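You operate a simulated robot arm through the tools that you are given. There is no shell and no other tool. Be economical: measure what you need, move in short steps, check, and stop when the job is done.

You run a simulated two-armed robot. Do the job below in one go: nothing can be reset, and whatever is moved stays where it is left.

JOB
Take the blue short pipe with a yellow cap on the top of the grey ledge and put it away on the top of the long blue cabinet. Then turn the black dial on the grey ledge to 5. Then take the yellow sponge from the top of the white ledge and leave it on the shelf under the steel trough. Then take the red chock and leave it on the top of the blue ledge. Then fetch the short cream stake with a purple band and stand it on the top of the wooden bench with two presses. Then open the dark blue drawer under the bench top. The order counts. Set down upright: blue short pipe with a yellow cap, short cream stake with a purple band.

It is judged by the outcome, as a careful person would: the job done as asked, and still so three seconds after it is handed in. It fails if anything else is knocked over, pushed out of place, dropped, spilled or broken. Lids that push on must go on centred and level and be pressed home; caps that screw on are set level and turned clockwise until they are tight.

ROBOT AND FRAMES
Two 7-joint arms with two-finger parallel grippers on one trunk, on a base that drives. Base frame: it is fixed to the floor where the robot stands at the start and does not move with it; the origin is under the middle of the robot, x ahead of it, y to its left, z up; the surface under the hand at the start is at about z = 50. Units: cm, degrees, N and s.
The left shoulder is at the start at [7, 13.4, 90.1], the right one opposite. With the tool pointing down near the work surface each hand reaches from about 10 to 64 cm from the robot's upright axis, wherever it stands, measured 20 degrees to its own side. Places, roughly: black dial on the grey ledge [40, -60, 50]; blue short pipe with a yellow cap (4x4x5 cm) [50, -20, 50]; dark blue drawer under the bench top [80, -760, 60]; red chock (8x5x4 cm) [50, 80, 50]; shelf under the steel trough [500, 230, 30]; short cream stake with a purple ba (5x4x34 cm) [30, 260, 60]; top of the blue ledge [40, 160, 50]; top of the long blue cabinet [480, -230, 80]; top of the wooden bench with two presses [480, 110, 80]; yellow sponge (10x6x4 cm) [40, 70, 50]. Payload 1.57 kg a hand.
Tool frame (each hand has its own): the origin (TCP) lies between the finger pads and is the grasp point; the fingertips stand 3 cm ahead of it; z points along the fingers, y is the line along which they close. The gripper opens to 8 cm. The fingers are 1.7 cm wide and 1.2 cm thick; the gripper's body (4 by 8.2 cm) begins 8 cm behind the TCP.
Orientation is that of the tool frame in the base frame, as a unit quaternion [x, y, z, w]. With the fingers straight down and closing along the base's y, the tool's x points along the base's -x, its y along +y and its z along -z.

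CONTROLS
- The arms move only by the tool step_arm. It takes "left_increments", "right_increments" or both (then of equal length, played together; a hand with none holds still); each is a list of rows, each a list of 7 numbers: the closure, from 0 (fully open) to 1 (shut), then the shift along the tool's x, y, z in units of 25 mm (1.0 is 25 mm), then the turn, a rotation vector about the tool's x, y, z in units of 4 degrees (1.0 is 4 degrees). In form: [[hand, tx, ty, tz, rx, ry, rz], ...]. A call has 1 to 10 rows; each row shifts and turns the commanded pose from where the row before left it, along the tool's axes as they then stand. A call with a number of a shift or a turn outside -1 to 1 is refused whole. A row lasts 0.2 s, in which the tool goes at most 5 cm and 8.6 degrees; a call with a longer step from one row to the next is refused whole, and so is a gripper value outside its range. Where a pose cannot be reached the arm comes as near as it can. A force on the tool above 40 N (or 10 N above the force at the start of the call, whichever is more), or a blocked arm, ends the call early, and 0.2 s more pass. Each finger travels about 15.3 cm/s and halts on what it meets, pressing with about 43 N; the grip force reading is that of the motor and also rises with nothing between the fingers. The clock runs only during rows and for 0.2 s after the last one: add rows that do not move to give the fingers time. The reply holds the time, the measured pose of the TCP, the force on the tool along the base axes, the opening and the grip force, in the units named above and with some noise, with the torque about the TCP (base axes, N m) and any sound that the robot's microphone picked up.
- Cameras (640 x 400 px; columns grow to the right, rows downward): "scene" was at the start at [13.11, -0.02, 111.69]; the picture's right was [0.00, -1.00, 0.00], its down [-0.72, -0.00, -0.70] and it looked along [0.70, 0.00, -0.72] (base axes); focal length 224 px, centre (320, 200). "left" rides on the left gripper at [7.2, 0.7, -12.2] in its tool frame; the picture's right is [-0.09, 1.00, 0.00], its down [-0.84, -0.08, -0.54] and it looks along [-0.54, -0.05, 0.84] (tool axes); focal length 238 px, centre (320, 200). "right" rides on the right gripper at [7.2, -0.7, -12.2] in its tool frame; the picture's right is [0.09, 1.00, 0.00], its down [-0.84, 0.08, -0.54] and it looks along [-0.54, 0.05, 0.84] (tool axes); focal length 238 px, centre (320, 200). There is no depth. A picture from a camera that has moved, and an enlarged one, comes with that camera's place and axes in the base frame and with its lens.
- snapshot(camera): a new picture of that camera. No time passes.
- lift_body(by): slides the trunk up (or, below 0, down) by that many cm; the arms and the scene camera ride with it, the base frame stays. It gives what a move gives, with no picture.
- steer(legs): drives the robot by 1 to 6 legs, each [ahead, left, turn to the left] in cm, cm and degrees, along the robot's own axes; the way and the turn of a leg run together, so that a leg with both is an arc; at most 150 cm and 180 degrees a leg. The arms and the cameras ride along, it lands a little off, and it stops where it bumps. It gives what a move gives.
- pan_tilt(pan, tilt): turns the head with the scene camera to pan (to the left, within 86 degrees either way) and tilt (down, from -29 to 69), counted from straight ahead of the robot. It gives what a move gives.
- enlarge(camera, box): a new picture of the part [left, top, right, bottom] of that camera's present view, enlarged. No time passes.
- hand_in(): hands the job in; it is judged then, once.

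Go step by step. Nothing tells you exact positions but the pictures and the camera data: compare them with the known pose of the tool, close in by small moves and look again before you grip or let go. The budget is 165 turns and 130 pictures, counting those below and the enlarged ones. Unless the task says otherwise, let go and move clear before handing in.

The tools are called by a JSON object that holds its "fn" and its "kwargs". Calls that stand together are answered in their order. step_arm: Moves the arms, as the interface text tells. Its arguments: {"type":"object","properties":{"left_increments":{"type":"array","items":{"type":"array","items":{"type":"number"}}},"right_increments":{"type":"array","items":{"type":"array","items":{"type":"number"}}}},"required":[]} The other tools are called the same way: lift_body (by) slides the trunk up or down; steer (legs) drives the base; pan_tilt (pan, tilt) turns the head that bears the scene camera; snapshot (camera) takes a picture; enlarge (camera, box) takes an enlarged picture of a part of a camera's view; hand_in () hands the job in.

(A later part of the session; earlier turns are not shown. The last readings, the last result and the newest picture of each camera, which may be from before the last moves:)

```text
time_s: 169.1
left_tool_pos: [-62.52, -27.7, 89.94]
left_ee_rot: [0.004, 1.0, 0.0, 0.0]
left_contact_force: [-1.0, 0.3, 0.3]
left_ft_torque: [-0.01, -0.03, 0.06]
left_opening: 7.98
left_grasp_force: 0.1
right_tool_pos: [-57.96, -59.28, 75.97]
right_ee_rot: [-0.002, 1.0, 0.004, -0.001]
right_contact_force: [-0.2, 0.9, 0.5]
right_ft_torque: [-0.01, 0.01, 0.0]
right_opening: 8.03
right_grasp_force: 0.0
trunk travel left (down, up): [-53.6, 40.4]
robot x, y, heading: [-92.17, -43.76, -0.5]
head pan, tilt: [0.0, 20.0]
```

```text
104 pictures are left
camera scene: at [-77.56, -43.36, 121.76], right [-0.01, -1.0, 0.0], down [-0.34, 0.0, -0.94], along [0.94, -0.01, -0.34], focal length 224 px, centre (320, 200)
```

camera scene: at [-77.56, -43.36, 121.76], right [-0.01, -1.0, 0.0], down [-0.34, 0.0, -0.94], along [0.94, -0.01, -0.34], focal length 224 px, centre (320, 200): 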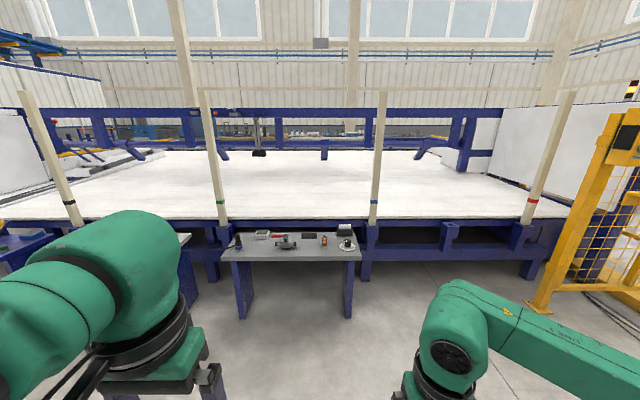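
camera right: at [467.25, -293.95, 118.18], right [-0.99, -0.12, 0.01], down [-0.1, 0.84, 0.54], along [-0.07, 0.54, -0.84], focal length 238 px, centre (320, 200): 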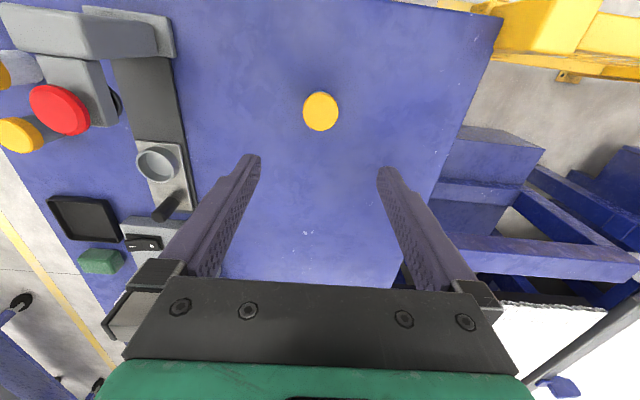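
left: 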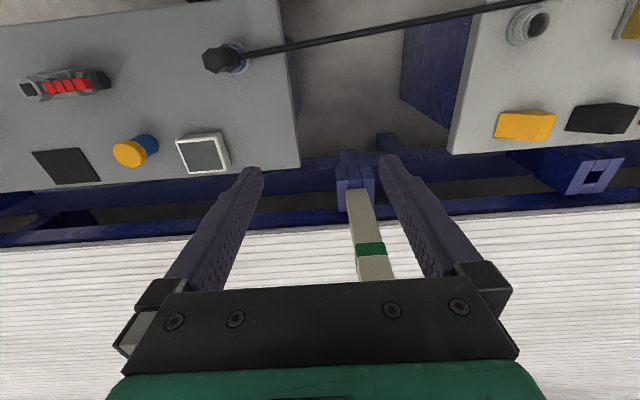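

{"fn": "steer", "kwargs": {"legs": [[88, 0, 0.5]]}}

{"fn": "pan_tilt", "kwargs": {"pan": -15, "tilt": 55}}

{"fn": "snapshot", "kwargs": {"camera": "scene"}}

{"fn": "snapshot", "kwargs": {"camera": "right"}}

```text
time_s: 173.8
left_tool_pos: [25.65, -27.89, 90.01]
left_ee_rot: [-0.001, 1.0, 0.0, 0.0]
left_contact_force: [0.1, -0.8, -0.2]
left_ft_torque: [-0.02, -0.01, 0.0]
left_opening: 8.0
left_grasp_force: 0.0
right_tool_pos: [30.41, -59.39, 76.0]
right_ee_rot: [-0.006, 1.0, 0.003, 0.0]
right_contact_force: [-0.7, 0.1, 0.8]
right_ft_torque: [-0.01, -0.03, -0.02]
right_opening: 7.99
right_grasp_force: 0.1
trunk travel left (down, up): [-53.6, 40.4]
robot x, y, heading: [-3.96, -43.51, -0.2]
head pan, tilt: [0.0, 20.0]
```

```text
time_s: 174.8
left_tool_pos: [25.71, -27.79, 89.92]
left_ee_rot: [-0.001, 1.0, 0.0, 0.0]
left_contact_force: [0.7, -0.6, -0.8]
left_ft_torque: [0.0, -0.02, -0.01]
left_opening: 8.0
left_grasp_force: 0.0
right_tool_pos: [30.48, -59.48, 76.04]
right_ee_rot: [-0.006, 1.0, 0.004, -0.001]
right_contact_force: [0.1, 0.6, -0.3]
right_ft_torque: [-0.01, -0.01, 0.0]
right_opening: 8.02
right_grasp_force: 0.0
trunk travel left (down, up): [-53.6, 40.4]
robot x, y, heading: [-3.49, -43.84, 0.1]
head pan, tilt: [-15.0, 55.0]
```

```text
103 pictures are left
camera scene: at [8.4, -45.53, 116.55], right [-0.26, -0.97, 0.0], down [-0.79, 0.21, -0.57], along [0.55, -0.15, -0.82], focal length 224 px, centre (320, 200)
```

scene: 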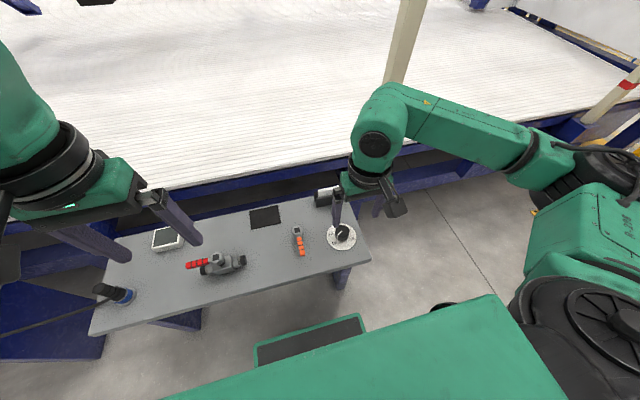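

```text
102 pictures are left
camera right: at [23.18, -60.23, 88.23], right [-0.1, 0.99, 0.01], down [0.84, 0.08, 0.54], along [0.54, 0.06, -0.84], focal length 238 px, centre (320, 200)
```

right: 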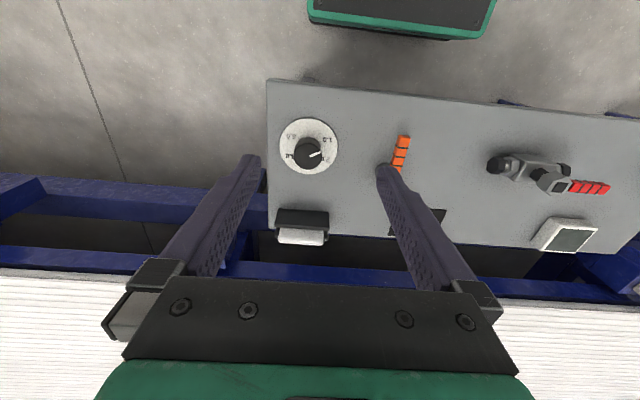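

Enlarging the dial to read it.

{"fn": "enlarge", "kwargs": {"camera": "right", "box": [268, 105, 348, 185]}}

{"fn": "enlarge", "kwargs": {"camera": "scene", "box": [310, 210, 374, 260]}}

```text
5.00 times, centred on (308, 145) of right
camera zoom: at [23.18, -60.23, 88.23], right [-0.1, 0.99, 0.01], down [0.84, 0.08, 0.54], along [0.54, 0.06, -0.84], focal length 1192 px, centre (380, 475)
```

zoom: 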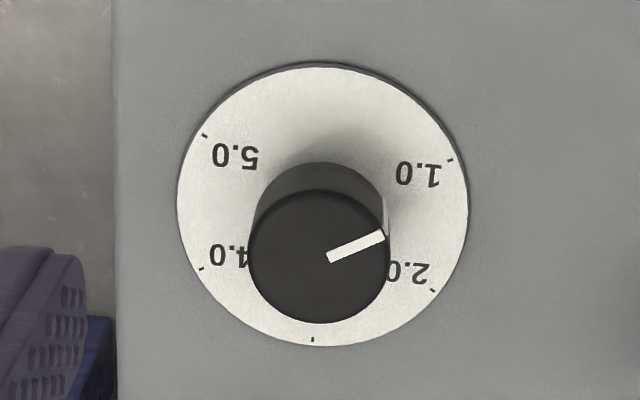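

```text
8.00 times, centred on (342, 235) of scene
camera zoom: at [8.4, -45.53, 116.55], right [-0.26, -0.97, 0.0], down [-0.79, 0.21, -0.57], along [0.55, -0.15, -0.82], focal length 1795 px, centre (144, -80)
```

zoom: 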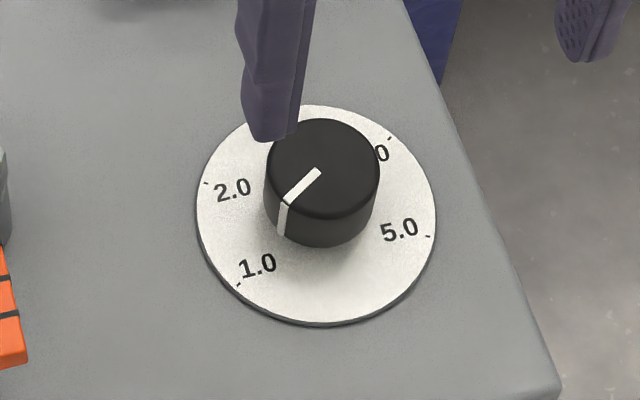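

The dial has 60° per unit, clockwise, with 3.0 pointing away from me and 5.0 at +120°. The pointer reads about 1.05, so it needs about +237° clockwise. I'll move the hand over the knob at [37.4, -60.4] and pre-rotate it -120°.

{"fn": "step_arm", "kwargs": {"right_increments": [[0, -0.556, -0.074, 0.96, 0, 0, 0], [0, -0.556, -0.074, 0.96, 0, 0, 0], [0, -0.556, -0.074, 0.96, 0, 0, 0], [0, -0.556, -0.074, 0.96, 0, 0, 0], [0, -0.556, -0.074, 0.96, 0, 0, 0]]}}

{"fn": "step_arm", "kwargs": {"right_increments": [[0, 0, 0, 0, 0, 0, -1], [0, 0, 0, 0, 0, 0, -1], [0, 0, 0, 0, 0, 0, -1], [0, 0, 0, 0, 0, 0, -1], [0, 0, 0, 0, 0, 0, -1], [0, 0, 0, 0, 0, 0, -1], [0, 0, 0, 0, 0, 0, -1], [0, 0, 0, 0, 0, 0, -1], [0, 0, 0, 0, 0, 0, -1], [0, 0, 0, 0, 0, 0, -1]]}}

{"fn": "step_arm", "kwargs": {"right_increments": [[0, 0, 0, 0, 0, 0, -1], [0, 0, 0, 0, 0, 0, -1], [0, 0, 0, 0, 0, 0, -1], [0, 0, 0, 0, 0, 0, -1], [0, 0, 0, 0, 0, 0, -1], [0, 0, 0, 0, 0, 0, -1], [0, 0, 0, 0, 0, 0, -1], [0, 0, 0, 0, 0, 0, -1], [0, 0, 0, 0, 0, 0, -1], [0, 0, 0, 0, 0, 0, -1]]}}

{"fn": "step_arm", "kwargs": {"right_increments": [[0, 0, 0, 0, 0, 0, -1], [0, 0, 0, 0, 0, 0, -1], [0, 0, 0, 0, 0, 0, -1], [0, 0, 0, 0, 0, 0, -1], [0, 0, 0, 0, 0, 0, -1], [0, 0, 0, 0, 0, 0, -1], [0, 0, 0, 0, 0, 0, -1], [0, 0, 0, 0, 0, 0, -1], [0, 0, 0, 0, 0, 0, -1], [0, 0, 0, 0, 0, 0, -1]]}}

{"fn": "snapshot", "kwargs": {"camera": "right"}}

{"fn": "enlarge", "kwargs": {"camera": "scene", "box": [270, 170, 430, 270]}}

```text
time_s: 176.0
left_tool_pos: [25.61, -28.07, 90.05]
left_ee_rot: [0.0, 1.0, 0.001, -0.001]
left_contact_force: [1.0, 0.6, -1.1]
left_ft_torque: [0.01, 0.01, -0.01]
left_opening: 7.98
left_grasp_force: 0.0
right_tool_pos: [37.39, -60.27, 63.95]
right_ee_rot: [-0.005, 1.0, 0.003, -0.001]
right_contact_force: [0.2, 0.1, -0.1]
right_ft_torque: [0.02, 0.02, 0.01]
right_opening: 7.98
right_grasp_force: 0.1
trunk travel left (down, up): [-53.6, 40.4]
robot x, y, heading: [-3.84, -43.45, -0.0]
head pan, tilt: [-15.0, 55.0]
```

```text
time_s: 178.2
left_tool_pos: [25.61, -27.89, 89.96]
left_ee_rot: [-0.001, 1.0, 0.0, 0.001]
left_contact_force: [0.4, 0.5, -0.6]
left_ft_torque: [0.0, -0.01, 0.02]
left_opening: 8.02
left_grasp_force: 0.0
right_tool_pos: [37.39, -60.26, 64.04]
right_ee_rot: [-0.315, 0.949, 0.004, 0.001]
right_contact_force: [0.0, 0.4, 0.0]
right_ft_torque: [0.0, -0.01, 0.0]
right_opening: 8.0
right_grasp_force: 0.1
right hand out of reach, approached as far as the arm can: row 10
trunk travel left (down, up): [-53.6, 40.4]
robot x, y, heading: [-3.88, -43.63, 0.1]
head pan, tilt: [-15.0, 55.0]
```

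```text
time_s: 180.4
left_tool_pos: [25.67, -27.86, 89.95]
left_ee_rot: [-0.001, 1.0, 0.0, 0.0]
left_contact_force: [-0.3, 0.4, -0.7]
left_ft_torque: [-0.01, 0.0, 0.02]
left_opening: 8.03
left_grasp_force: 0.0
right_tool_pos: [36.88, -60.38, 64.24]
right_ee_rot: [-0.341, 0.94, -0.009, 0.01]
right_contact_force: [0.4, -0.4, -0.9]
right_ft_torque: [-0.01, 0.01, -0.03]
right_opening: 8.03
right_grasp_force: 0.0
right hand out of reach, approached as far as the arm can: row 1, 2, 3, 4, 5, 6, 7, 8, 9, 10
trunk travel left (down, up): [-53.6, 40.4]
robot x, y, heading: [-3.82, -43.69, -0.1]
head pan, tilt: [-15.0, 55.0]
```

```text
time_s: 182.6
left_tool_pos: [25.55, -27.9, 89.91]
left_ee_rot: [-0.001, 1.0, -0.001, 0.0]
left_contact_force: [-0.3, 0.2, 0.1]
left_ft_torque: [-0.01, 0.01, 0.01]
left_opening: 7.99
left_grasp_force: 0.1
right_tool_pos: [37.02, -60.22, 64.29]
right_ee_rot: [-0.34, 0.94, -0.009, 0.01]
right_contact_force: [0.1, 0.6, 0.6]
right_ft_torque: [0.01, 0.0, -0.02]
right_opening: 8.0
right_grasp_force: 0.1
right hand out of reach, approached as far as the arm can: row 1, 2, 3, 4, 5, 6, 7, 8, 9, 10
trunk travel left (down, up): [-53.6, 40.4]
robot x, y, heading: [-3.84, -43.78, -0.1]
head pan, tilt: [-15.0, 55.0]
```

```text
99 pictures are left
camera right: at [31.54, -65.33, 76.45], right [-0.71, 0.71, -0.03], down [0.58, 0.6, 0.55], along [0.4, 0.37, -0.83], focal length 238 px, centre (320, 200)
```

right: 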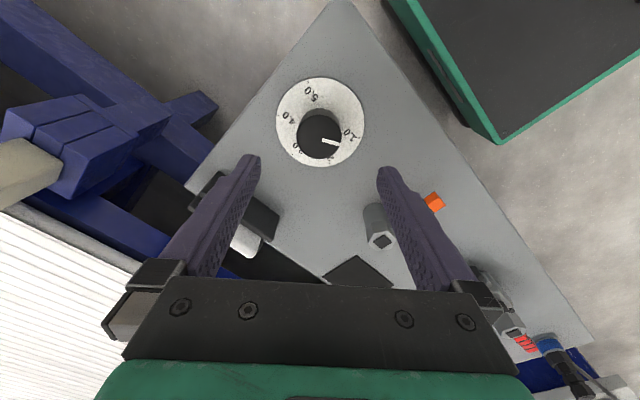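

```text
4.00 times, centred on (350, 220) of scene
camera zoom: at [8.39, -45.53, 116.54], right [-0.26, -0.97, 0.0], down [-0.79, 0.21, -0.57], along [0.55, -0.15, -0.82], focal length 897 px, centre (200, 120)
```

zoom: 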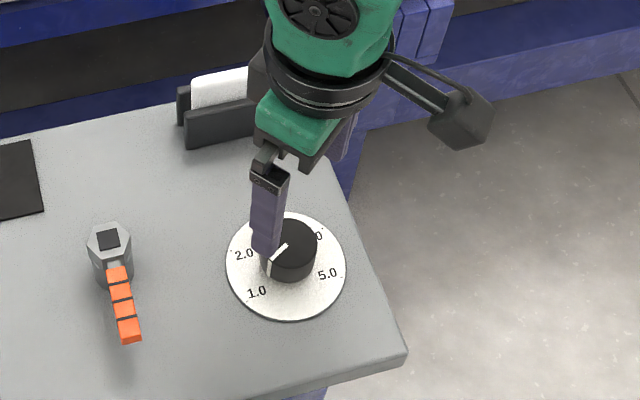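

The wrist stops at about -40° on this side. I'll grasp here and turn clockwise, and find the other limit along the way. First I'll re-centre.

{"fn": "step_arm", "kwargs": {"right_increments": [[0, 0, 0, 0, 0, 0, 1], [0, 0, 0, 0, 0, 0, 0]]}}

```text
time_s: 183.2
left_tool_pos: [25.58, -27.78, 89.96]
left_ee_rot: [-0.001, 1.0, 0.0, 0.0]
left_contact_force: [0.2, -0.6, 0.6]
left_ft_torque: [-0.03, 0.01, -0.03]
left_opening: 8.02
left_grasp_force: 0.2
right_tool_pos: [37.0, -60.44, 64.26]
right_ee_rot: [-0.306, 0.952, -0.01, 0.01]
right_contact_force: [-0.5, -1.5, -0.1]
right_ft_torque: [-0.01, -0.02, -0.01]
right_opening: 8.01
right_grasp_force: 0.1
trunk travel left (down, up): [-53.6, 40.4]
robot x, y, heading: [-3.73, -43.48, -0.1]
head pan, tilt: [-15.0, 55.0]
```

{"fn": "step_arm", "kwargs": {"right_increments": [[0, -0.154, -0.08, 0, -0.36, 0.18, 0.5], [0, 0, 0, 0.78, 0, 0, 0], [0, 0, 0, 0.78, 0, 0, 0], [0, 0, 0, 0.78, 0, 0, 0], [0, 0, 0, 0.78, 0, 0, 0], [0, 0, 0, 0.5, 0, 0, 0]]}}

{"fn": "snapshot", "kwargs": {"camera": "right"}}

{"fn": "enlarge", "kwargs": {"camera": "scene", "box": [270, 170, 430, 270]}}

```text
time_s: 184.6
left_tool_pos: [25.68, -27.95, 89.99]
left_ee_rot: [-0.001, 1.0, 0.0, 0.0]
left_contact_force: [0.2, -0.1, -0.2]
left_ft_torque: [-0.03, -0.02, -0.02]
left_opening: 8.02
left_grasp_force: 0.0
right_tool_pos: [37.45, -60.18, 55.17]
right_ee_rot: [-0.292, 0.957, 0.001, 0.001]
right_contact_force: [-0.3, -0.6, 0.0]
right_ft_torque: [-0.02, 0.02, -0.03]
right_opening: 8.01
right_grasp_force: 0.0
trunk travel left (down, up): [-53.6, 40.4]
robot x, y, heading: [-3.76, -43.6, -0.2]
head pan, tilt: [-15.0, 55.0]
```

```text
97 pictures are left
camera right: at [31.78, -64.81, 67.44], right [-0.63, 0.78, 0.0], down [0.65, 0.53, 0.54], along [0.42, 0.34, -0.84], focal length 238 px, centre (320, 200)
```

right: 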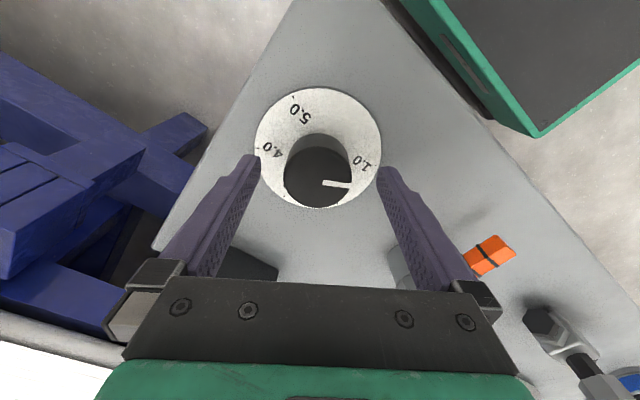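

```text
4.00 times, centred on (350, 220) of scene
camera zoom: at [8.4, -45.53, 116.54], right [-0.26, -0.97, 0.0], down [-0.79, 0.21, -0.57], along [0.55, -0.15, -0.82], focal length 897 px, centre (200, 120)
```

zoom: 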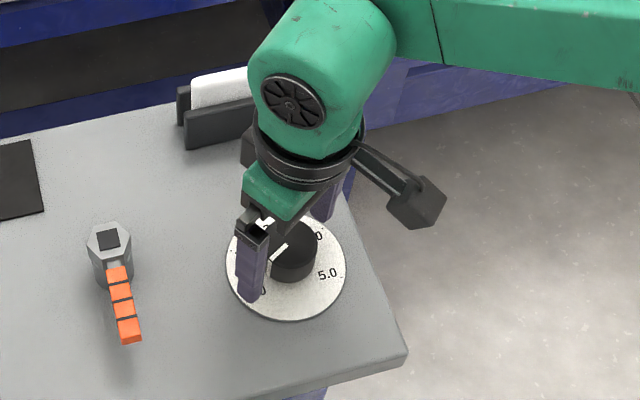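

{"fn": "step_arm", "kwargs": {"right_increments": [[0, 0.09, -0.06, 0.38, 0, 0, 0], [0.3, 0, 0, 0, 0, 0, 0], [0.6, 0, 0, 0, 0, 0, 0], [1, 0, 0, 0, 0, 0, 0], [1, 0, 0, 0, 0, 0, 0]]}}

{"fn": "step_arm", "kwargs": {"right_increments": [[1, 0, 0, 0, 0, 0, 1], [1, 0, 0, 0, 0, 0, 1], [1, 0, 0, 0, 0, 0, 1], [1, 0, 0, 0, 0, 0, 1], [1, 0, 0, 0, 0, 0, 1]]}}

{"fn": "snapshot", "kwargs": {"camera": "right"}}

```text
time_s: 185.8
left_tool_pos: [25.66, -27.97, 89.9]
left_ee_rot: [-0.001, 1.0, 0.0, 0.0]
left_contact_force: [-0.1, 0.3, 0.6]
left_ft_torque: [0.01, 0.0, 0.02]
left_opening: 8.0
left_grasp_force: 0.1
right_tool_pos: [37.32, -60.44, 54.23]
right_ee_rot: [-0.291, 0.957, 0.001, 0.0]
right_contact_force: [0.2, -0.7, -2.7]
right_ft_torque: [-0.72, -0.65, 0.03]
right_opening: 4.34
right_grasp_force: 45.1
trunk travel left (down, up): [-53.6, 40.4]
robot x, y, heading: [-3.69, -43.36, -0.1]
head pan, tilt: [-15.0, 55.0]
```

```text
time_s: 187.0
left_tool_pos: [25.56, -27.83, 89.94]
left_ee_rot: [0.0, 1.0, -0.001, 0.0]
left_contact_force: [-0.7, -0.2, 0.1]
left_ft_torque: [-0.02, 0.02, 0.0]
left_opening: 8.01
left_grasp_force: 0.1
right_tool_pos: [37.34, -60.45, 54.31]
right_ee_rot: [-0.119, 0.993, 0.001, 0.0]
right_contact_force: [-3.3, 4.1, -4.7]
right_ft_torque: [-0.71, -0.98, -0.03]
right_opening: 4.34
right_grasp_force: 45.2
trunk travel left (down, up): [-53.6, 40.4]
robot x, y, heading: [-3.55, -43.38, -0.3]
head pan, tilt: [-15.0, 55.0]
```

```text
95 pictures are left
camera right: at [30.43, -62.82, 66.51], right [-0.33, 0.95, 0.0], down [0.79, 0.27, 0.54], along [0.51, 0.18, -0.84], focal length 238 px, centre (320, 200)
```

right: 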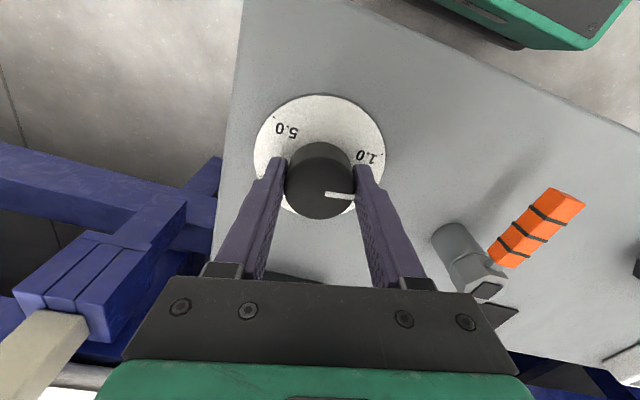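

The dial turns with the grip. Continuing clockwise.

{"fn": "step_arm", "kwargs": {"right_increments": [[1, 0, 0, 0, 0, 0, 1], [1, 0, 0, 0, 0, 0, 1], [1, 0, 0, 0, 0, 0, 1], [1, 0, 0, 0, 0, 0, 1], [1, 0, 0, 0, 0, 0, 1], [1, 0, 0, 0, 0, 0, 1], [1, 0, 0, 0, 0, 0, 1], [1, 0, 0, 0, 0, 0, 1], [1, 0, 0, 0, 0, 0, 1], [1, 0, 0, 0, 0, 0, 1]]}}

{"fn": "step_arm", "kwargs": {"right_increments": [[1, 0, 0, 0, 0, 0, 1], [1, 0, 0, 0, 0, 0, 1], [1, 0, 0, 0, 0, 0, 1], [1, 0, 0, 0, 0, 0, 1], [1, 0, 0, 0, 0, 0, 1], [1, 0, 0, 0, 0, 0, 1], [1, 0, 0, 0, 0, 0, 1], [1, 0, 0, 0, 0, 0, 1], [1, 0, 0, 0, 0, 0, 1], [1, 0, 0, 0, 0, 0, 1]]}}

{"fn": "snapshot", "kwargs": {"camera": "right"}}

```text
time_s: 189.2
left_tool_pos: [25.61, -27.72, 89.91]
left_ee_rot: [-0.001, 1.0, -0.001, -0.001]
left_contact_force: [-0.1, 0.8, 0.5]
left_ft_torque: [-0.03, 0.02, -0.01]
left_opening: 8.0
left_grasp_force: 0.1
right_tool_pos: [37.34, -60.33, 54.31]
right_ee_rot: [0.228, 0.974, 0.001, 0.0]
right_contact_force: [-4.7, 17.2, -9.4]
right_ft_torque: [-0.35, 0.25, 0.05]
right_opening: 4.35
right_grasp_force: 45.4
trunk travel left (down, up): [-53.6, 40.4]
robot x, y, heading: [-3.43, -43.69, 0.3]
head pan, tilt: [-15.0, 55.0]
```

```text
time_s: 191.4
left_tool_pos: [25.72, -27.7, 89.94]
left_ee_rot: [-0.001, 1.0, -0.002, -0.001]
left_contact_force: [-0.2, 0.5, -0.6]
left_ft_torque: [0.0, 0.04, -0.03]
left_opening: 8.0
left_grasp_force: 0.1
right_tool_pos: [37.42, -60.44, 54.3]
right_ee_rot: [0.546, 0.838, 0.002, 0.0]
right_contact_force: [1.1, 24.3, -8.1]
right_ft_torque: [0.2, 0.33, 0.04]
right_opening: 4.37
right_grasp_force: 45.0
trunk travel left (down, up): [-53.6, 40.4]
robot x, y, heading: [-3.19, -43.84, -0.2]
head pan, tilt: [-15.0, 55.0]
```

```text
94 pictures are left
camera right: at [33.88, -54.03, 66.54], right [0.87, 0.48, 0.0], down [0.41, -0.74, 0.54], along [0.26, -0.47, -0.84], focal length 238 px, centre (320, 200)
```

right: 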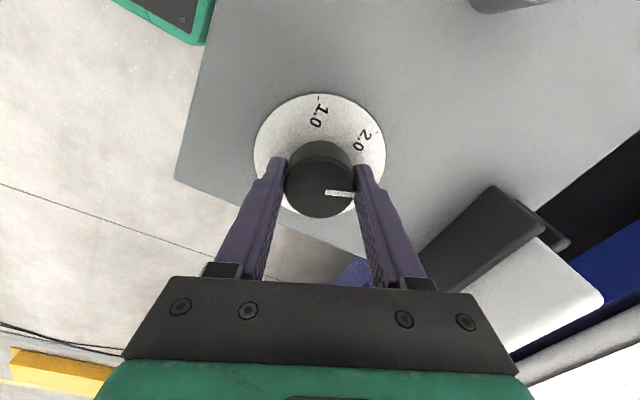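

{"fn": "step_arm", "kwargs": {"right_increments": [[1, 0.07, 0.03, 0, 0, 0, 0], [1, 0, 0, 0, 0, 0, 1], [1, 0, 0, 0, 0, 0, 1], [1, 0, 0, 0, 0, 0, 1], [1, 0, 0, 0, 0, 0, 1], [1, 0, 0, 0, 0, 0, 1], [1, 0, 0, 0, 0, 0, 1], [1, 0, 0, 0, 0, 0, 1], [1, 0, 0, 0, 0, 0, 1], [1, 0, 0, 0, 0, 0, 1]]}}

{"fn": "step_arm", "kwargs": {"right_increments": [[1, 0, 0, 0, 0, 0, 1], [1, 0, 0, 0, 0, 0, 1], [1, 0, 0, 0, 0, 0, 1], [1, 0, 0, 0, 0, 0, 1], [1, 0, 0, 0, 0, 0, 1]]}}

```text
time_s: 193.6
left_tool_pos: [25.69, -27.8, 89.96]
left_ee_rot: [0.0, 1.0, -0.001, -0.001]
left_contact_force: [-0.5, -0.5, -0.6]
left_ft_torque: [-0.01, 0.02, -0.01]
left_opening: 8.01
left_grasp_force: 0.0
right_tool_pos: [37.52, -60.43, 54.3]
right_ee_rot: [0.78, 0.626, 0.002, 0.001]
right_contact_force: [13.8, 1.9, 5.9]
right_ft_torque: [-0.86, 0.46, 0.04]
right_opening: 4.35
right_grasp_force: 44.5
trunk travel left (down, up): [-53.6, 40.4]
robot x, y, heading: [-3.4, -43.62, -0.4]
head pan, tilt: [-15.0, 55.0]
```

```text
time_s: 194.8
left_tool_pos: [25.75, -27.95, 89.98]
left_ee_rot: [0.0, 1.0, -0.001, -0.001]
left_contact_force: [0.5, 0.7, 0.8]
left_ft_torque: [0.02, 0.0, 0.01]
left_opening: 7.99
left_grasp_force: 0.0
right_tool_pos: [37.4, -60.45, 54.33]
right_ee_rot: [0.877, 0.481, 0.002, 0.0]
right_contact_force: [20.4, -4.9, 12.9]
right_ft_torque: [-0.52, 0.33, 0.01]
right_opening: 4.33
right_grasp_force: 44.9
trunk travel left (down, up): [-53.6, 40.4]
robot x, y, heading: [-3.36, -43.51, 0.1]
head pan, tilt: [-15.0, 55.0]
```

{"fn": "step_arm", "kwargs": {"right_increments": [[1, 0.03, 0.05, 0, 0, 0, 0], [1, 0, 0, 0, 0, 0, 1], [1, 0, 0, 0, 0, 0, 1], [1, 0, 0, 0, 0, 0, 1], [1, 0, 0, 0, 0, 0, 1], [1, 0, 0, 0, 0, 0, 1], [1, 0, 0, 0, 0, 0, 1], [1, 0, 0, 0, 0, 0, 1]]}}

{"fn": "snapshot", "kwargs": {"camera": "right"}}

{"fn": "snapshot", "kwargs": {"camera": "scene"}}

```text
time_s: 196.6
left_tool_pos: [25.63, -27.95, 90.04]
left_ee_rot: [-0.001, 1.0, 0.0, 0.0]
left_contact_force: [-0.4, -0.3, 0.2]
left_ft_torque: [0.03, -0.04, -0.01]
left_opening: 7.99
left_grasp_force: 0.1
right_tool_pos: [37.51, -60.36, 54.27]
right_ee_rot: [0.967, 0.256, 0.001, 0.0]
right_contact_force: [11.9, -7.7, 10.2]
right_ft_torque: [-0.93, -0.95, -0.02]
right_opening: 4.34
right_grasp_force: 45.1
trunk travel left (down, up): [-53.6, 40.4]
robot x, y, heading: [-3.63, -43.52, 0.3]
head pan, tilt: [-15.0, 55.0]
```

```text
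93 pictures are left
camera right: at [43.37, -56.25, 66.54], right [0.57, -0.82, 0.0], down [-0.69, -0.48, 0.54], along [-0.44, -0.31, -0.84], focal length 238 px, centre (320, 200)
```

right: 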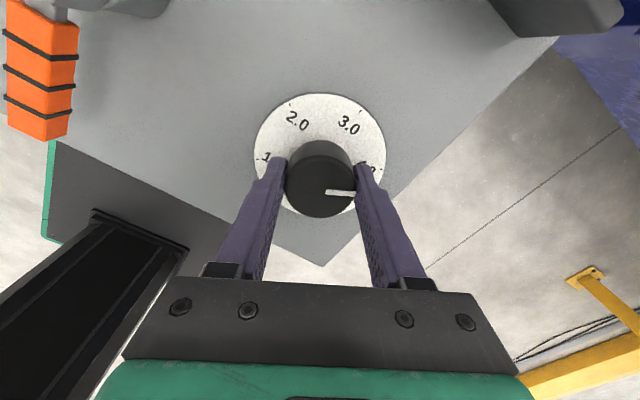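

```text
92 pictures are left
camera scene: at [8.39, -45.54, 116.54], right [-0.26, -0.97, 0.0], down [-0.79, 0.21, -0.57], along [0.55, -0.15, -0.82], focal length 224 px, centre (320, 200)
```

scene: 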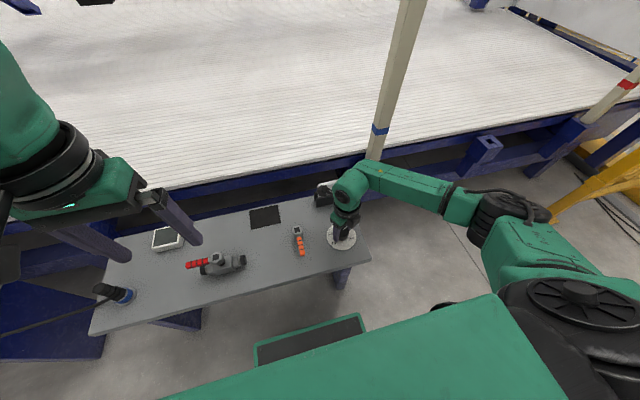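

Holding well, with the pointer at about 4.05. I'll turn further.

{"fn": "step_arm", "kwargs": {"right_increments": [[1, 0, 0, 0, 0, 0, 1], [1, 0, 0, 0, 0, 0, 1], [1, 0, 0, 0, 0, 0, 1], [1, 0, 0, 0, 0, 0, 1], [1, 0, 0, 0, 0, 0, 1], [1, 0, 0, 0, 0, 0, 1], [1, 0, 0, 0, 0, 0, 1], [1, 0, 0, 0, 0, 0, 1], [1, 0, 0, 0, 0, 0, 1], [1, 0, 0, 0, 0, 0, 1]]}}

{"fn": "enlarge", "kwargs": {"camera": "right", "box": [240, 80, 400, 240]}}

```text
time_s: 198.8
left_tool_pos: [25.63, -28.01, 90.0]
left_ee_rot: [0.0, 1.0, 0.0, 0.001]
left_contact_force: [-1.4, 0.5, -0.2]
left_ft_torque: [0.01, 0.02, 0.01]
left_opening: 8.01
left_grasp_force: 0.1
right_tool_pos: [37.44, -60.38, 54.35]
right_ee_rot: [0.996, -0.091, 0.0, -0.001]
right_contact_force: [9.1, -11.1, 8.3]
right_ft_torque: [-1.17, -0.54, -0.01]
right_opening: 4.32
right_grasp_force: 45.1
trunk travel left (down, up): [-53.6, 40.4]
robot x, y, heading: [-3.51, -43.77, 0.0]
head pan, tilt: [-15.0, 55.0]
```

```text
2.50 times, centred on (320, 160) of right
camera zoom: at [44.64, -61.06, 66.52], right [-0.09, -1.0, 0.0], down [-0.84, 0.07, 0.54], along [-0.54, 0.05, -0.84], focal length 596 px, centre (320, 300)
```

zoom: 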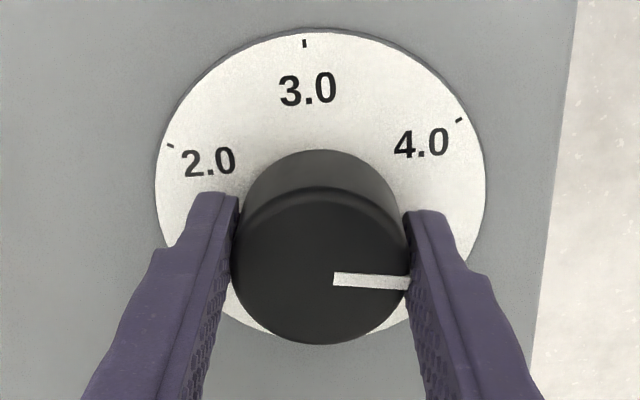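

{"fn": "step_arm", "kwargs": {"right_increments": [[1, 0, 0, 0, 0, 0, 1], [1, 0, 0, 0, 0, 0, 1], [1, 0, 0, 0, 0, 0, 1], [1, 0, 0, 0, 0, 0, 1], [1, 0, 0, 0, 0, 0, 1], [1, 0, 0, 0, 0, 0, 0]]}}

{"fn": "enlarge", "kwargs": {"camera": "right", "box": [240, 80, 400, 240]}}

{"fn": "enlarge", "kwargs": {"camera": "scene", "box": [310, 210, 374, 260]}}

```text
time_s: 200.2
left_tool_pos: [25.56, -28.04, 90.04]
left_ee_rot: [-0.001, 1.0, 0.001, 0.0]
left_contact_force: [0.3, -0.3, -0.5]
left_ft_torque: [-0.01, -0.02, 0.04]
left_opening: 8.0
left_grasp_force: 0.0
right_tool_pos: [37.49, -60.44, 54.3]
right_ee_rot: [0.965, -0.261, 0.0, -0.001]
right_contact_force: [5.6, -12.9, 9.8]
right_ft_torque: [-1.18, -0.16, -0.02]
right_opening: 4.35
right_grasp_force: 45.1
trunk travel left (down, up): [-53.6, 40.4]
robot x, y, heading: [-3.8, -43.85, -0.2]
head pan, tilt: [-15.0, 55.0]
```

```text
2.50 times, centred on (320, 160) of right
camera zoom: at [43.95, -63.47, 66.51], right [-0.42, -0.91, 0.0], down [-0.76, 0.35, 0.54], along [-0.49, 0.23, -0.84], focal length 596 px, centre (320, 300)
```

zoom: 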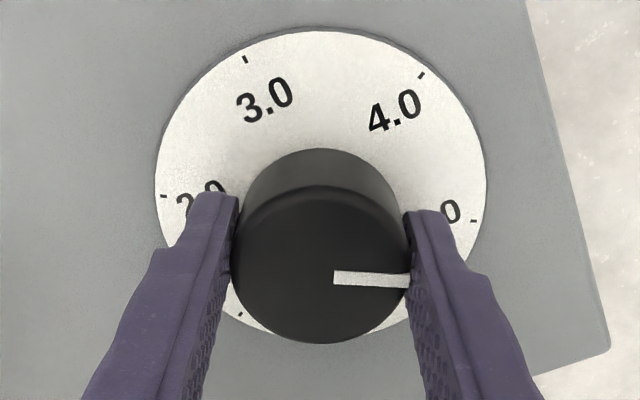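

```text
8.00 times, centred on (342, 235) of scene
camera zoom: at [8.34, -45.62, 116.55], right [-0.26, -0.97, 0.0], down [-0.79, 0.21, -0.57], along [0.55, -0.15, -0.82], focal length 1795 px, centre (144, -80)
```

zoom: 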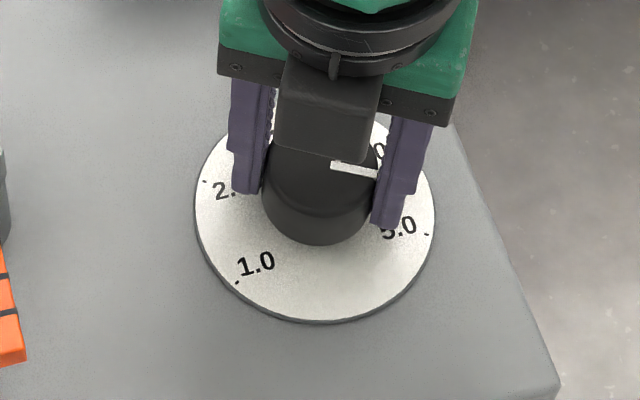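

The pointer is at about 5.0. I'll release, lift and verify.

{"fn": "step_arm", "kwargs": {"right_increments": [[0.7, 0, 0, 0, 0, 0, 0], [0.3, 0, 0, 0, 0, 0, 0], [0, 0, 0, 0, 0, 0, 0], [0, 0, 0, 0, 0, 0, 0], [0, 0, 0, -0.7, 0, 0, 0], [0, 0, 0, -1, 0, 0, 0], [0, 0, 0, -1, 0, 0, 0], [0, 0, 0, -1, 0, 0, 0], [0, 0, 0, -1, 0, 0, 0], [0, 0, 0, -1, 0, 0, 0]]}}

{"fn": "snapshot", "kwargs": {"camera": "right"}}

{"fn": "enlarge", "kwargs": {"camera": "scene", "box": [310, 210, 374, 260]}}

```text
time_s: 202.4
left_tool_pos: [25.6, -27.83, 90.12]
left_ee_rot: [-0.001, 1.0, -0.001, -0.001]
left_contact_force: [-0.2, 0.7, 0.2]
left_ft_torque: [0.02, -0.03, 0.02]
left_opening: 7.98
left_grasp_force: 0.1
right_tool_pos: [37.43, -60.36, 68.59]
right_ee_rot: [0.965, -0.261, 0.0, 0.0]
right_contact_force: [-0.5, -0.7, 0.2]
right_ft_torque: [0.0, 0.01, 0.02]
right_opening: 8.0
right_grasp_force: 0.1
trunk travel left (down, up): [-53.6, 40.4]
robot x, y, heading: [-3.72, -43.4, -0.1]
head pan, tilt: [-15.0, 55.0]
```

```text
88 pictures are left
camera right: at [43.93, -63.37, 80.84], right [-0.42, -0.91, 0.0], down [-0.76, 0.35, 0.54], along [-0.49, 0.23, -0.84], focal length 238 px, centre (320, 200)
```

right: 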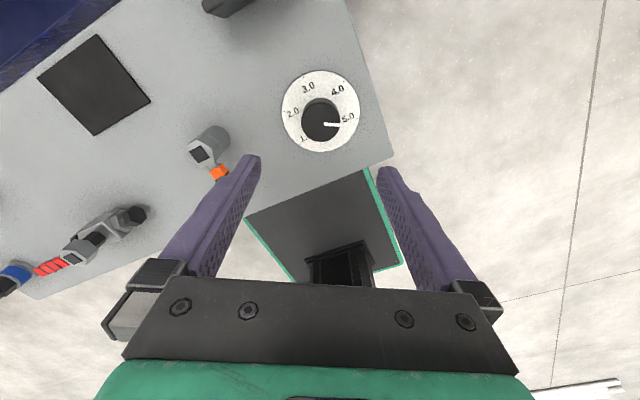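

```text
8.00 times, centred on (342, 235) of scene
camera zoom: at [8.37, -45.51, 116.54], right [-0.26, -0.97, 0.0], down [-0.79, 0.21, -0.57], along [0.55, -0.15, -0.82], focal length 1795 px, centre (144, -80)
```

zoom: 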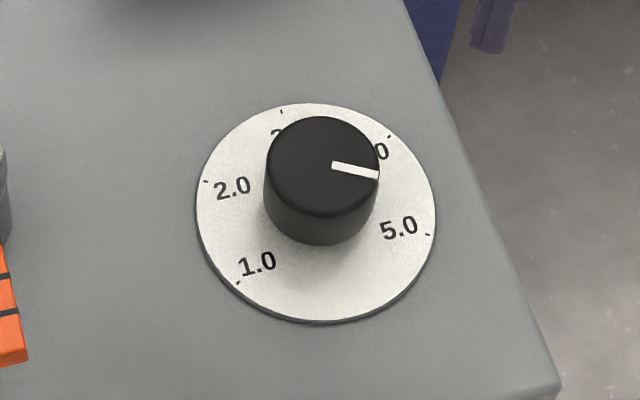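

{"fn": "enlarge", "kwargs": {"camera": "right", "box": [276, 66, 364, 154]}}

```text
4.55 times, centred on (320, 110) of right
camera zoom: at [43.93, -63.37, 80.84], right [-0.42, -0.91, 0.0], down [-0.76, 0.35, 0.54], along [-0.49, 0.23, -0.84], focal length 1083 px, centre (320, 609)
```

zoom: 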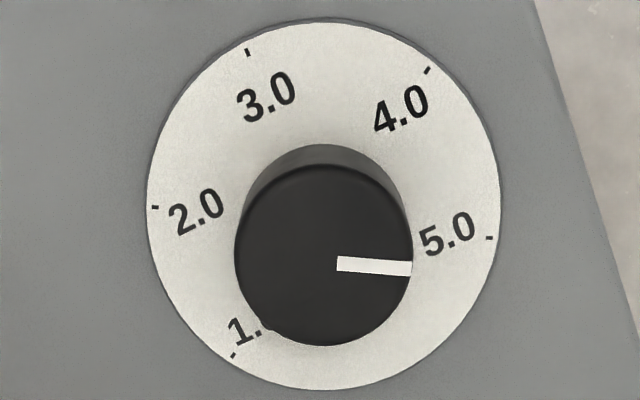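

The dial reads 5.0. Now I'll retract and drive left to the white ledge for the sponge, using the left hand.

{"fn": "step_arm", "kwargs": {"right_increments": [[0, 0, 0, -1, 0, 0, 0], [0, -0.68, 0.16, -1, 0, 0, 0], [0, -0.68, 0.16, -1, 0, 0, 0], [0, -0.68, 0.16, -1, 0, 0, -0.5], [0, -0.68, 0.16, -1, 0, 0, -1], [0, -0.68, 0.16, 0, 0, 0, -1]]}}

{"fn": "steer", "kwargs": {"legs": [[-25, 0, 0], [0, 102, 0]]}}

{"fn": "pan_tilt", "kwargs": {"pan": 10, "tilt": 45}}

{"fn": "snapshot", "kwargs": {"camera": "scene"}}

```text
time_s: 203.8
left_tool_pos: [25.71, -27.91, 90.05]
left_ee_rot: [0.0, 1.0, 0.0, 0.0]
left_contact_force: [0.1, -0.1, 0.4]
left_ft_torque: [0.01, 0.02, -0.01]
left_opening: 8.01
left_grasp_force: 0.1
right_tool_pos: [29.04, -58.22, 81.23]
right_ee_rot: [0.985, -0.175, 0.0, -0.001]
right_contact_force: [1.3, 0.5, 0.2]
right_ft_torque: [0.01, 0.0, 0.01]
right_opening: 8.0
right_grasp_force: 0.0
trunk travel left (down, up): [-53.6, 40.4]
robot x, y, heading: [-3.22, -43.93, 0.2]
head pan, tilt: [-15.0, 55.0]
```

```text
time_s: 210.5
left_tool_pos: [0.39, 74.06, 89.94]
left_ee_rot: [-0.002, 1.0, -0.001, 0.0]
left_contact_force: [0.5, 1.0, -0.5]
left_ft_torque: [0.0, 0.02, -0.01]
left_opening: 8.01
left_grasp_force: 0.1
right_tool_pos: [3.99, 43.73, 81.11]
right_ee_rot: [0.985, -0.175, 0.0, -0.002]
right_contact_force: [0.5, 0.4, -0.1]
right_ft_torque: [-0.05, 0.0, 0.01]
right_opening: 7.99
right_grasp_force: 0.0
trunk travel left (down, up): [-53.6, 40.4]
robot x, y, heading: [-28.95, 58.33, 0.1]
head pan, tilt: [-15.0, 55.0]
```

```text
time_s: 211.4
left_tool_pos: [0.49, 74.01, 90.04]
left_ee_rot: [-0.002, 1.0, 0.0, 0.0]
left_contact_force: [0.0, -0.2, -0.8]
left_ft_torque: [-0.02, 0.02, 0.02]
left_opening: 7.96
left_grasp_force: 0.1
right_tool_pos: [4.01, 43.75, 80.94]
right_ee_rot: [0.985, -0.174, 0.0, -0.001]
right_contact_force: [0.7, 0.2, 0.0]
right_ft_torque: [0.0, 0.01, 0.01]
right_opening: 7.99
right_grasp_force: 0.0
trunk travel left (down, up): [-53.6, 40.4]
robot x, y, heading: [-29.17, 58.18, 0.5]
head pan, tilt: [10.0, 45.0]
```

```text
85 pictures are left
camera scene: at [-15.76, 59.62, 117.88], right [0.17, -0.98, 0.0], down [-0.7, -0.12, -0.71], along [0.7, 0.12, -0.71], focal length 224 px, centre (320, 200)
```

scene: 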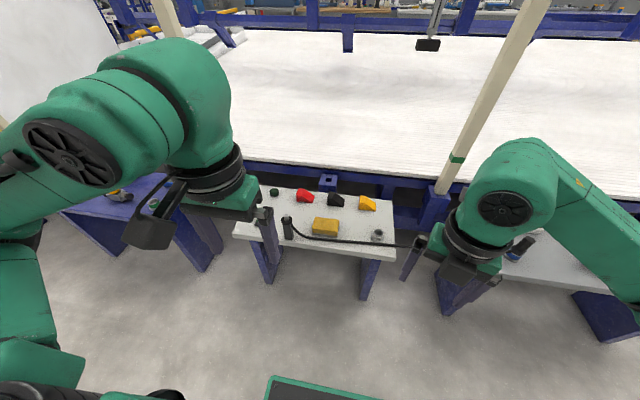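

{"fn": "steer", "kwargs": {"legs": [[25, 0, 0]]}}

{"fn": "step_arm", "kwargs": {"left_increments": [[0, -0.4, -0.3, 0.4, 0, 0, 0], [0, -0.4, -0.3, 0.4, 0, 0, 0], [0, -0.4, -0.3, 0.4, 0, 0, 0], [0, -0.4, -0.3, 0.4, 0, 0, 0], [0, -0.4, -0.3, 0.4, 0, 0, 0], [0, -0.4, -0.3, 0.4, 0, 0, 0], [0, -0.4, -0.3, 0.4, 0, 0, 0], [0, -0.4, -0.3, 0.4, 0, 0, 0], [0, -0.4, -0.3, 0.4, 0, 0, 0], [0, -0.4, -0.3, 0.4, 0, 0, 0]]}}

{"fn": "snapshot", "kwargs": {"camera": "left"}}

{"fn": "snapshot", "kwargs": {"camera": "scene"}}

```text
time_s: 213.2
left_tool_pos: [25.41, 74.08, 89.94]
left_ee_rot: [-0.001, 1.0, -0.001, 0.0]
left_contact_force: [0.2, 0.4, -0.3]
left_ft_torque: [-0.01, -0.01, -0.03]
left_opening: 8.01
left_grasp_force: 0.0
right_tool_pos: [28.97, 43.71, 80.99]
right_ee_rot: [0.985, -0.174, 0.001, -0.001]
right_contact_force: [0.5, 1.4, -0.6]
right_ft_torque: [0.03, 0.03, 0.01]
right_opening: 8.01
right_grasp_force: 0.1
trunk travel left (down, up): [-53.6, 40.4]
robot x, y, heading: [-3.67, 58.14, 0.2]
head pan, tilt: [10.0, 45.0]
```

```text
time_s: 215.4
left_tool_pos: [35.45, 66.43, 80.02]
left_ee_rot: [-0.001, 1.0, 0.0, 0.0]
left_contact_force: [-0.4, -0.7, 0.5]
left_ft_torque: [0.0, 0.0, 0.0]
left_opening: 8.0
left_grasp_force: 0.1
right_tool_pos: [28.85, 43.72, 81.17]
right_ee_rot: [0.985, -0.174, 0.001, -0.001]
right_contact_force: [0.3, -1.2, 0.6]
right_ft_torque: [0.01, 0.02, 0.0]
right_opening: 7.99
right_grasp_force: 0.0
trunk travel left (down, up): [-53.6, 40.4]
robot x, y, heading: [-3.97, 58.14, 0.2]
head pan, tilt: [10.0, 45.0]
```

```text
84 pictures are left
camera left: at [28.18, 67.15, 92.24], right [0.09, 1.0, 0.0], down [0.84, -0.08, 0.54], along [0.54, -0.05, -0.84], focal length 238 px, centre (320, 200)
```

left: 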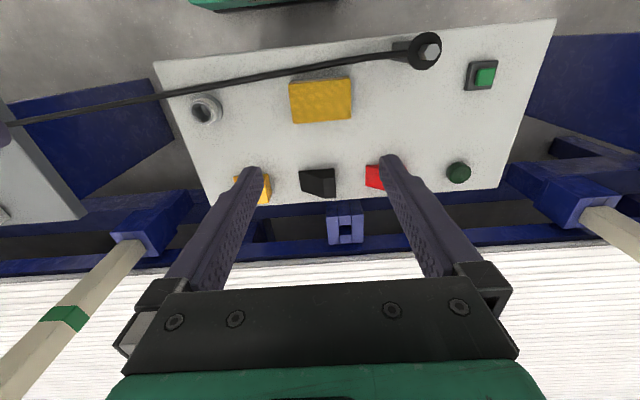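

```text
83 pictures are left
camera scene: at [9.25, 59.62, 117.88], right [0.17, -0.98, 0.0], down [-0.7, -0.12, -0.71], along [0.7, 0.12, -0.71], focal length 224 px, centre (320, 200)
```

scene: 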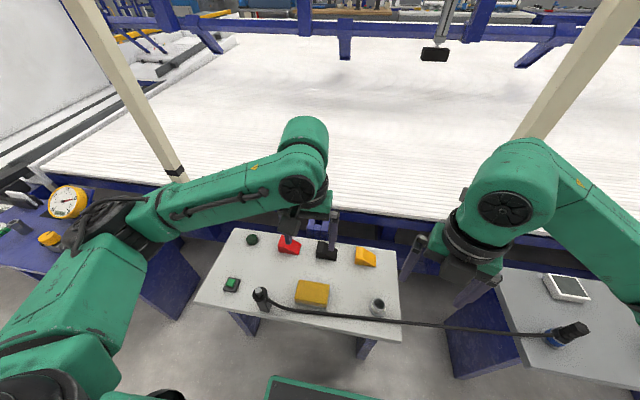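

The sponge's long side runs along y, so I'll close across x. A cable lies on the ledge just in front of it, so I'll keep the fingertips above z ≈ 51.7. Rotating the left wrist -90°.

{"fn": "step_arm", "kwargs": {"left_increments": [[0, 0, 0, 0, 0, 0, -1], [0, 0, 0, 0, 0, 0, -1], [0, 0, 0, 0, 0, 0, -1], [0, 0, 0, 0, 0, 0, -1], [0, 0, 0, 0, 0, 0, -1], [0, 0, 0, 0, 0, 0, -1], [0, 0, 0, 0, 0, 0, -1], [0, 0, 0, 0, 0, 0, -1], [0, 0, 0, 0, 0, 0, -1], [0, 0, 0, 0, 0, 0, -1]]}}

{"fn": "step_arm", "kwargs": {"left_increments": [[0, 0, 0, 0, 0, 0, -1], [0, 0, 0, 0, 0, 0, -1], [0, 0, 0, 0, 0, 0, -1], [0, 0, 0, 0, 0, 0, -1], [0, 0, 0, 0, 0, 0, -1], [0, 0, 0, 0, 0, 0, -1], [0, 0, 0, 0, 0, 0, -1], [0, 0, 0, 0, 0, 0, -1], [0, 0, 0, 0, 0, 0, -1], [0, 0, 0, 0, 0, 0, -1]]}}

{"fn": "step_arm", "kwargs": {"left_increments": [[0, 0, 0, 0, 0, 0, -1], [0, 0, 0, 0, 0, 0, -1], [0, 0, 0, 0.8, 0, 0, -0.5], [0, 0, 0, 0.8, 0, 0, 0], [0, 0, 0, 0.8, 0, 0, 0], [0, 0, 0, 0.8, 0, 0, 0], [0, 0, 0, 0.8, 0, 0, 0], [0, 0, 0, 0.8, 0, 0, 0], [0, 0, 0, 0, 0, 0, 0]]}}

{"fn": "snapshot", "kwargs": {"camera": "left"}}

```text
time_s: 217.6
left_tool_pos: [35.45, 66.56, 80.01]
left_ee_rot: [-0.343, 0.939, 0.0, 0.0]
left_contact_force: [-0.2, 0.3, -0.3]
left_ft_torque: [0.02, 0.0, -0.01]
left_opening: 8.03
left_grasp_force: 0.1
right_tool_pos: [28.97, 43.77, 81.11]
right_ee_rot: [0.985, -0.174, 0.0, -0.002]
right_contact_force: [0.8, -0.4, -0.3]
right_ft_torque: [0.02, -0.01, 0.01]
right_opening: 8.01
right_grasp_force: 0.0
trunk travel left (down, up): [-53.6, 40.4]
robot x, y, heading: [-3.74, 58.01, -0.4]
head pan, tilt: [10.0, 45.0]
```

```text
time_s: 219.8
left_tool_pos: [35.38, 66.45, 79.98]
left_ee_rot: [-0.645, 0.765, 0.0, 0.001]
left_contact_force: [0.0, 0.2, -0.1]
left_ft_torque: [0.0, 0.03, -0.01]
left_opening: 7.98
left_grasp_force: 0.1
right_tool_pos: [28.91, 43.75, 81.16]
right_ee_rot: [0.985, -0.175, 0.0, -0.002]
right_contact_force: [0.5, 0.5, 0.1]
right_ft_torque: [0.04, 0.02, -0.03]
right_opening: 7.98
right_grasp_force: 0.2
trunk travel left (down, up): [-53.6, 40.4]
robot x, y, heading: [-3.88, 58.22, 0.1]
head pan, tilt: [10.0, 45.0]
```

```text
time_s: 221.8
left_tool_pos: [35.39, 66.54, 68.02]
left_ee_rot: [0.708, -0.707, 0.0, 0.001]
left_contact_force: [0.3, 0.7, 0.1]
left_ft_torque: [0.01, -0.01, 0.02]
left_opening: 8.0
left_grasp_force: 0.1
right_tool_pos: [29.0, 43.82, 81.01]
right_ee_rot: [0.985, -0.175, 0.001, -0.001]
right_contact_force: [-0.1, -0.5, 0.2]
right_ft_torque: [0.02, 0.0, 0.0]
right_opening: 7.99
right_grasp_force: 0.1
trunk travel left (down, up): [-53.6, 40.4]
robot x, y, heading: [-3.55, 58.45, 0.1]
head pan, tilt: [10.0, 45.0]
```

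```text
82 pictures are left
camera left: at [34.72, 59.42, 80.28], right [-1.0, 0.09, 0.0], down [0.08, 0.84, 0.54], along [0.05, 0.54, -0.84], focal length 238 px, centre (320, 200)
```

left: 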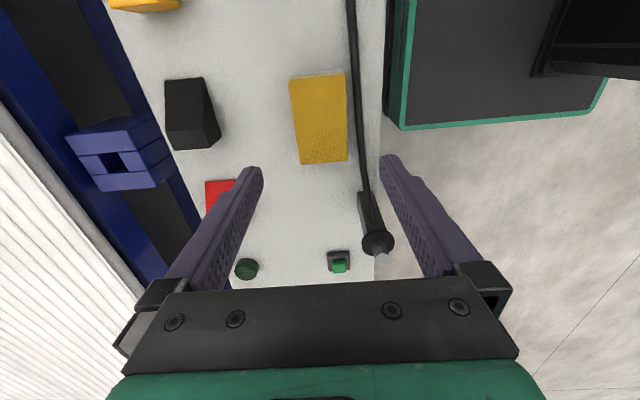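

{"fn": "step_arm", "kwargs": {"left_increments": [[0.06, 0.12, -0.05, 0.76, 0, 0, 0], [0.06, 0, 0, 0.76, 0, 0, 0], [0.06, 0, 0, 0.76, 0, 0, 0], [0.06, 0, 0, 0.76, 0, 0, 0], [0.06, 0, 0, 0.76, 0, 0, 0], [0.06, 0, 0, 0.76, 0, 0, 0], [0.06, 0, 0, 0.66, 0, 0, 0], [0.06, 0, 0, 0, 0, 0, 0]]}}

{"fn": "snapshot", "kwargs": {"camera": "left"}}

{"fn": "enlarge", "kwargs": {"camera": "scene", "box": [240, 240, 400, 340]}}

```text
time_s: 223.6
left_tool_pos: [35.64, 66.22, 54.84]
left_ee_rot: [0.708, -0.707, 0.001, 0.0]
left_contact_force: [0.4, 0.5, 0.5]
left_ft_torque: [-0.02, -0.01, -0.02]
left_opening: 7.53
left_grasp_force: 0.0
right_tool_pos: [28.93, 43.78, 81.13]
right_ee_rot: [0.985, -0.174, 0.001, -0.001]
right_contact_force: [-0.2, 0.4, 0.3]
right_ft_torque: [0.0, 0.02, 0.02]
right_opening: 8.03
right_grasp_force: 0.0
trunk travel left (down, up): [-53.6, 40.4]
robot x, y, heading: [-3.86, 58.67, -0.1]
head pan, tilt: [10.0, 45.0]
```

```text
81 pictures are left
camera left: at [34.82, 59.06, 67.25], right [-1.0, 0.09, 0.0], down [0.08, 0.84, 0.54], along [0.05, 0.54, -0.84], focal length 238 px, centre (320, 200)
```

left: 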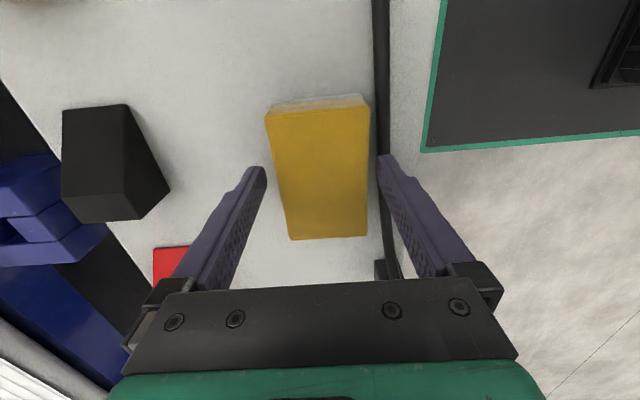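

```text
4.00 times, centred on (320, 290) of scene
camera zoom: at [9.21, 59.64, 117.89], right [0.17, -0.98, 0.0], down [-0.7, -0.12, -0.71], along [0.7, 0.12, -0.71], focal length 897 px, centre (320, -160)
```

zoom: 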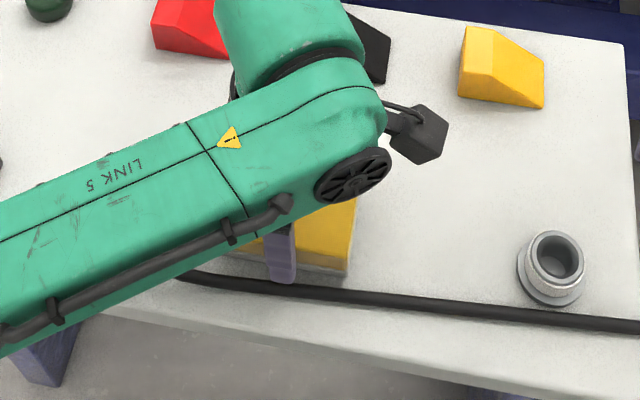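

{"fn": "step_arm", "kwargs": {"left_increments": [[0.06, 0, 0, 0.1, 0, 0, 0], [0.3, 0, 0, 0, 0, 0, 0], [0.6, 0, 0, 0, 0, 0, 0], [1, 0, 0, 0, 0, 0, 0], [1, 0, 0, 0, 0, 0, 0], [1, 0, 0, -0.4, 0, 0, 0], [1, 0, 0, -0.8, 0, 0, 0], [1, 0, 0, -0.8, 0, 0, 0]]}}

{"fn": "snapshot", "kwargs": {"camera": "left"}}

```text
time_s: 225.4
left_tool_pos: [35.61, 66.25, 59.75]
left_ee_rot: [0.709, -0.706, -0.001, 0.001]
left_contact_force: [0.5, -0.7, 0.6]
left_ft_torque: [0.02, -0.02, -0.01]
left_opening: 5.87
left_grasp_force: 43.1
right_tool_pos: [29.02, 43.76, 80.96]
right_ee_rot: [0.985, -0.174, 0.0, -0.001]
right_contact_force: [0.2, -0.6, 0.0]
right_ft_torque: [0.0, -0.03, 0.02]
right_opening: 8.01
right_grasp_force: 0.0
trunk travel left (down, up): [-53.6, 40.4]
robot x, y, heading: [-3.65, 58.33, -0.2]
head pan, tilt: [10.0, 45.0]
```

```text
79 pictures are left
camera left: at [34.82, 59.1, 72.0], right [-1.0, 0.09, 0.0], down [0.08, 0.84, 0.54], along [0.05, 0.54, -0.84], focal length 238 px, centre (320, 200)
```

left: 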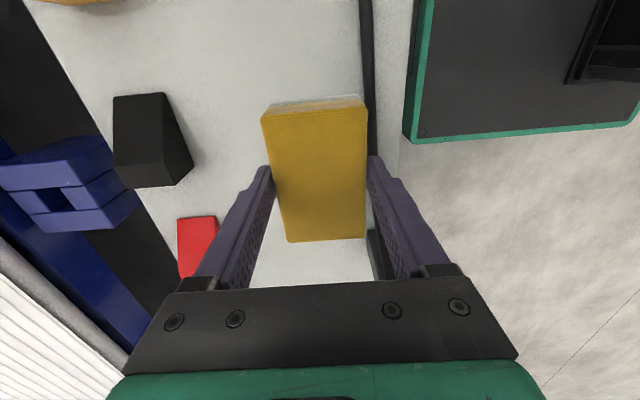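

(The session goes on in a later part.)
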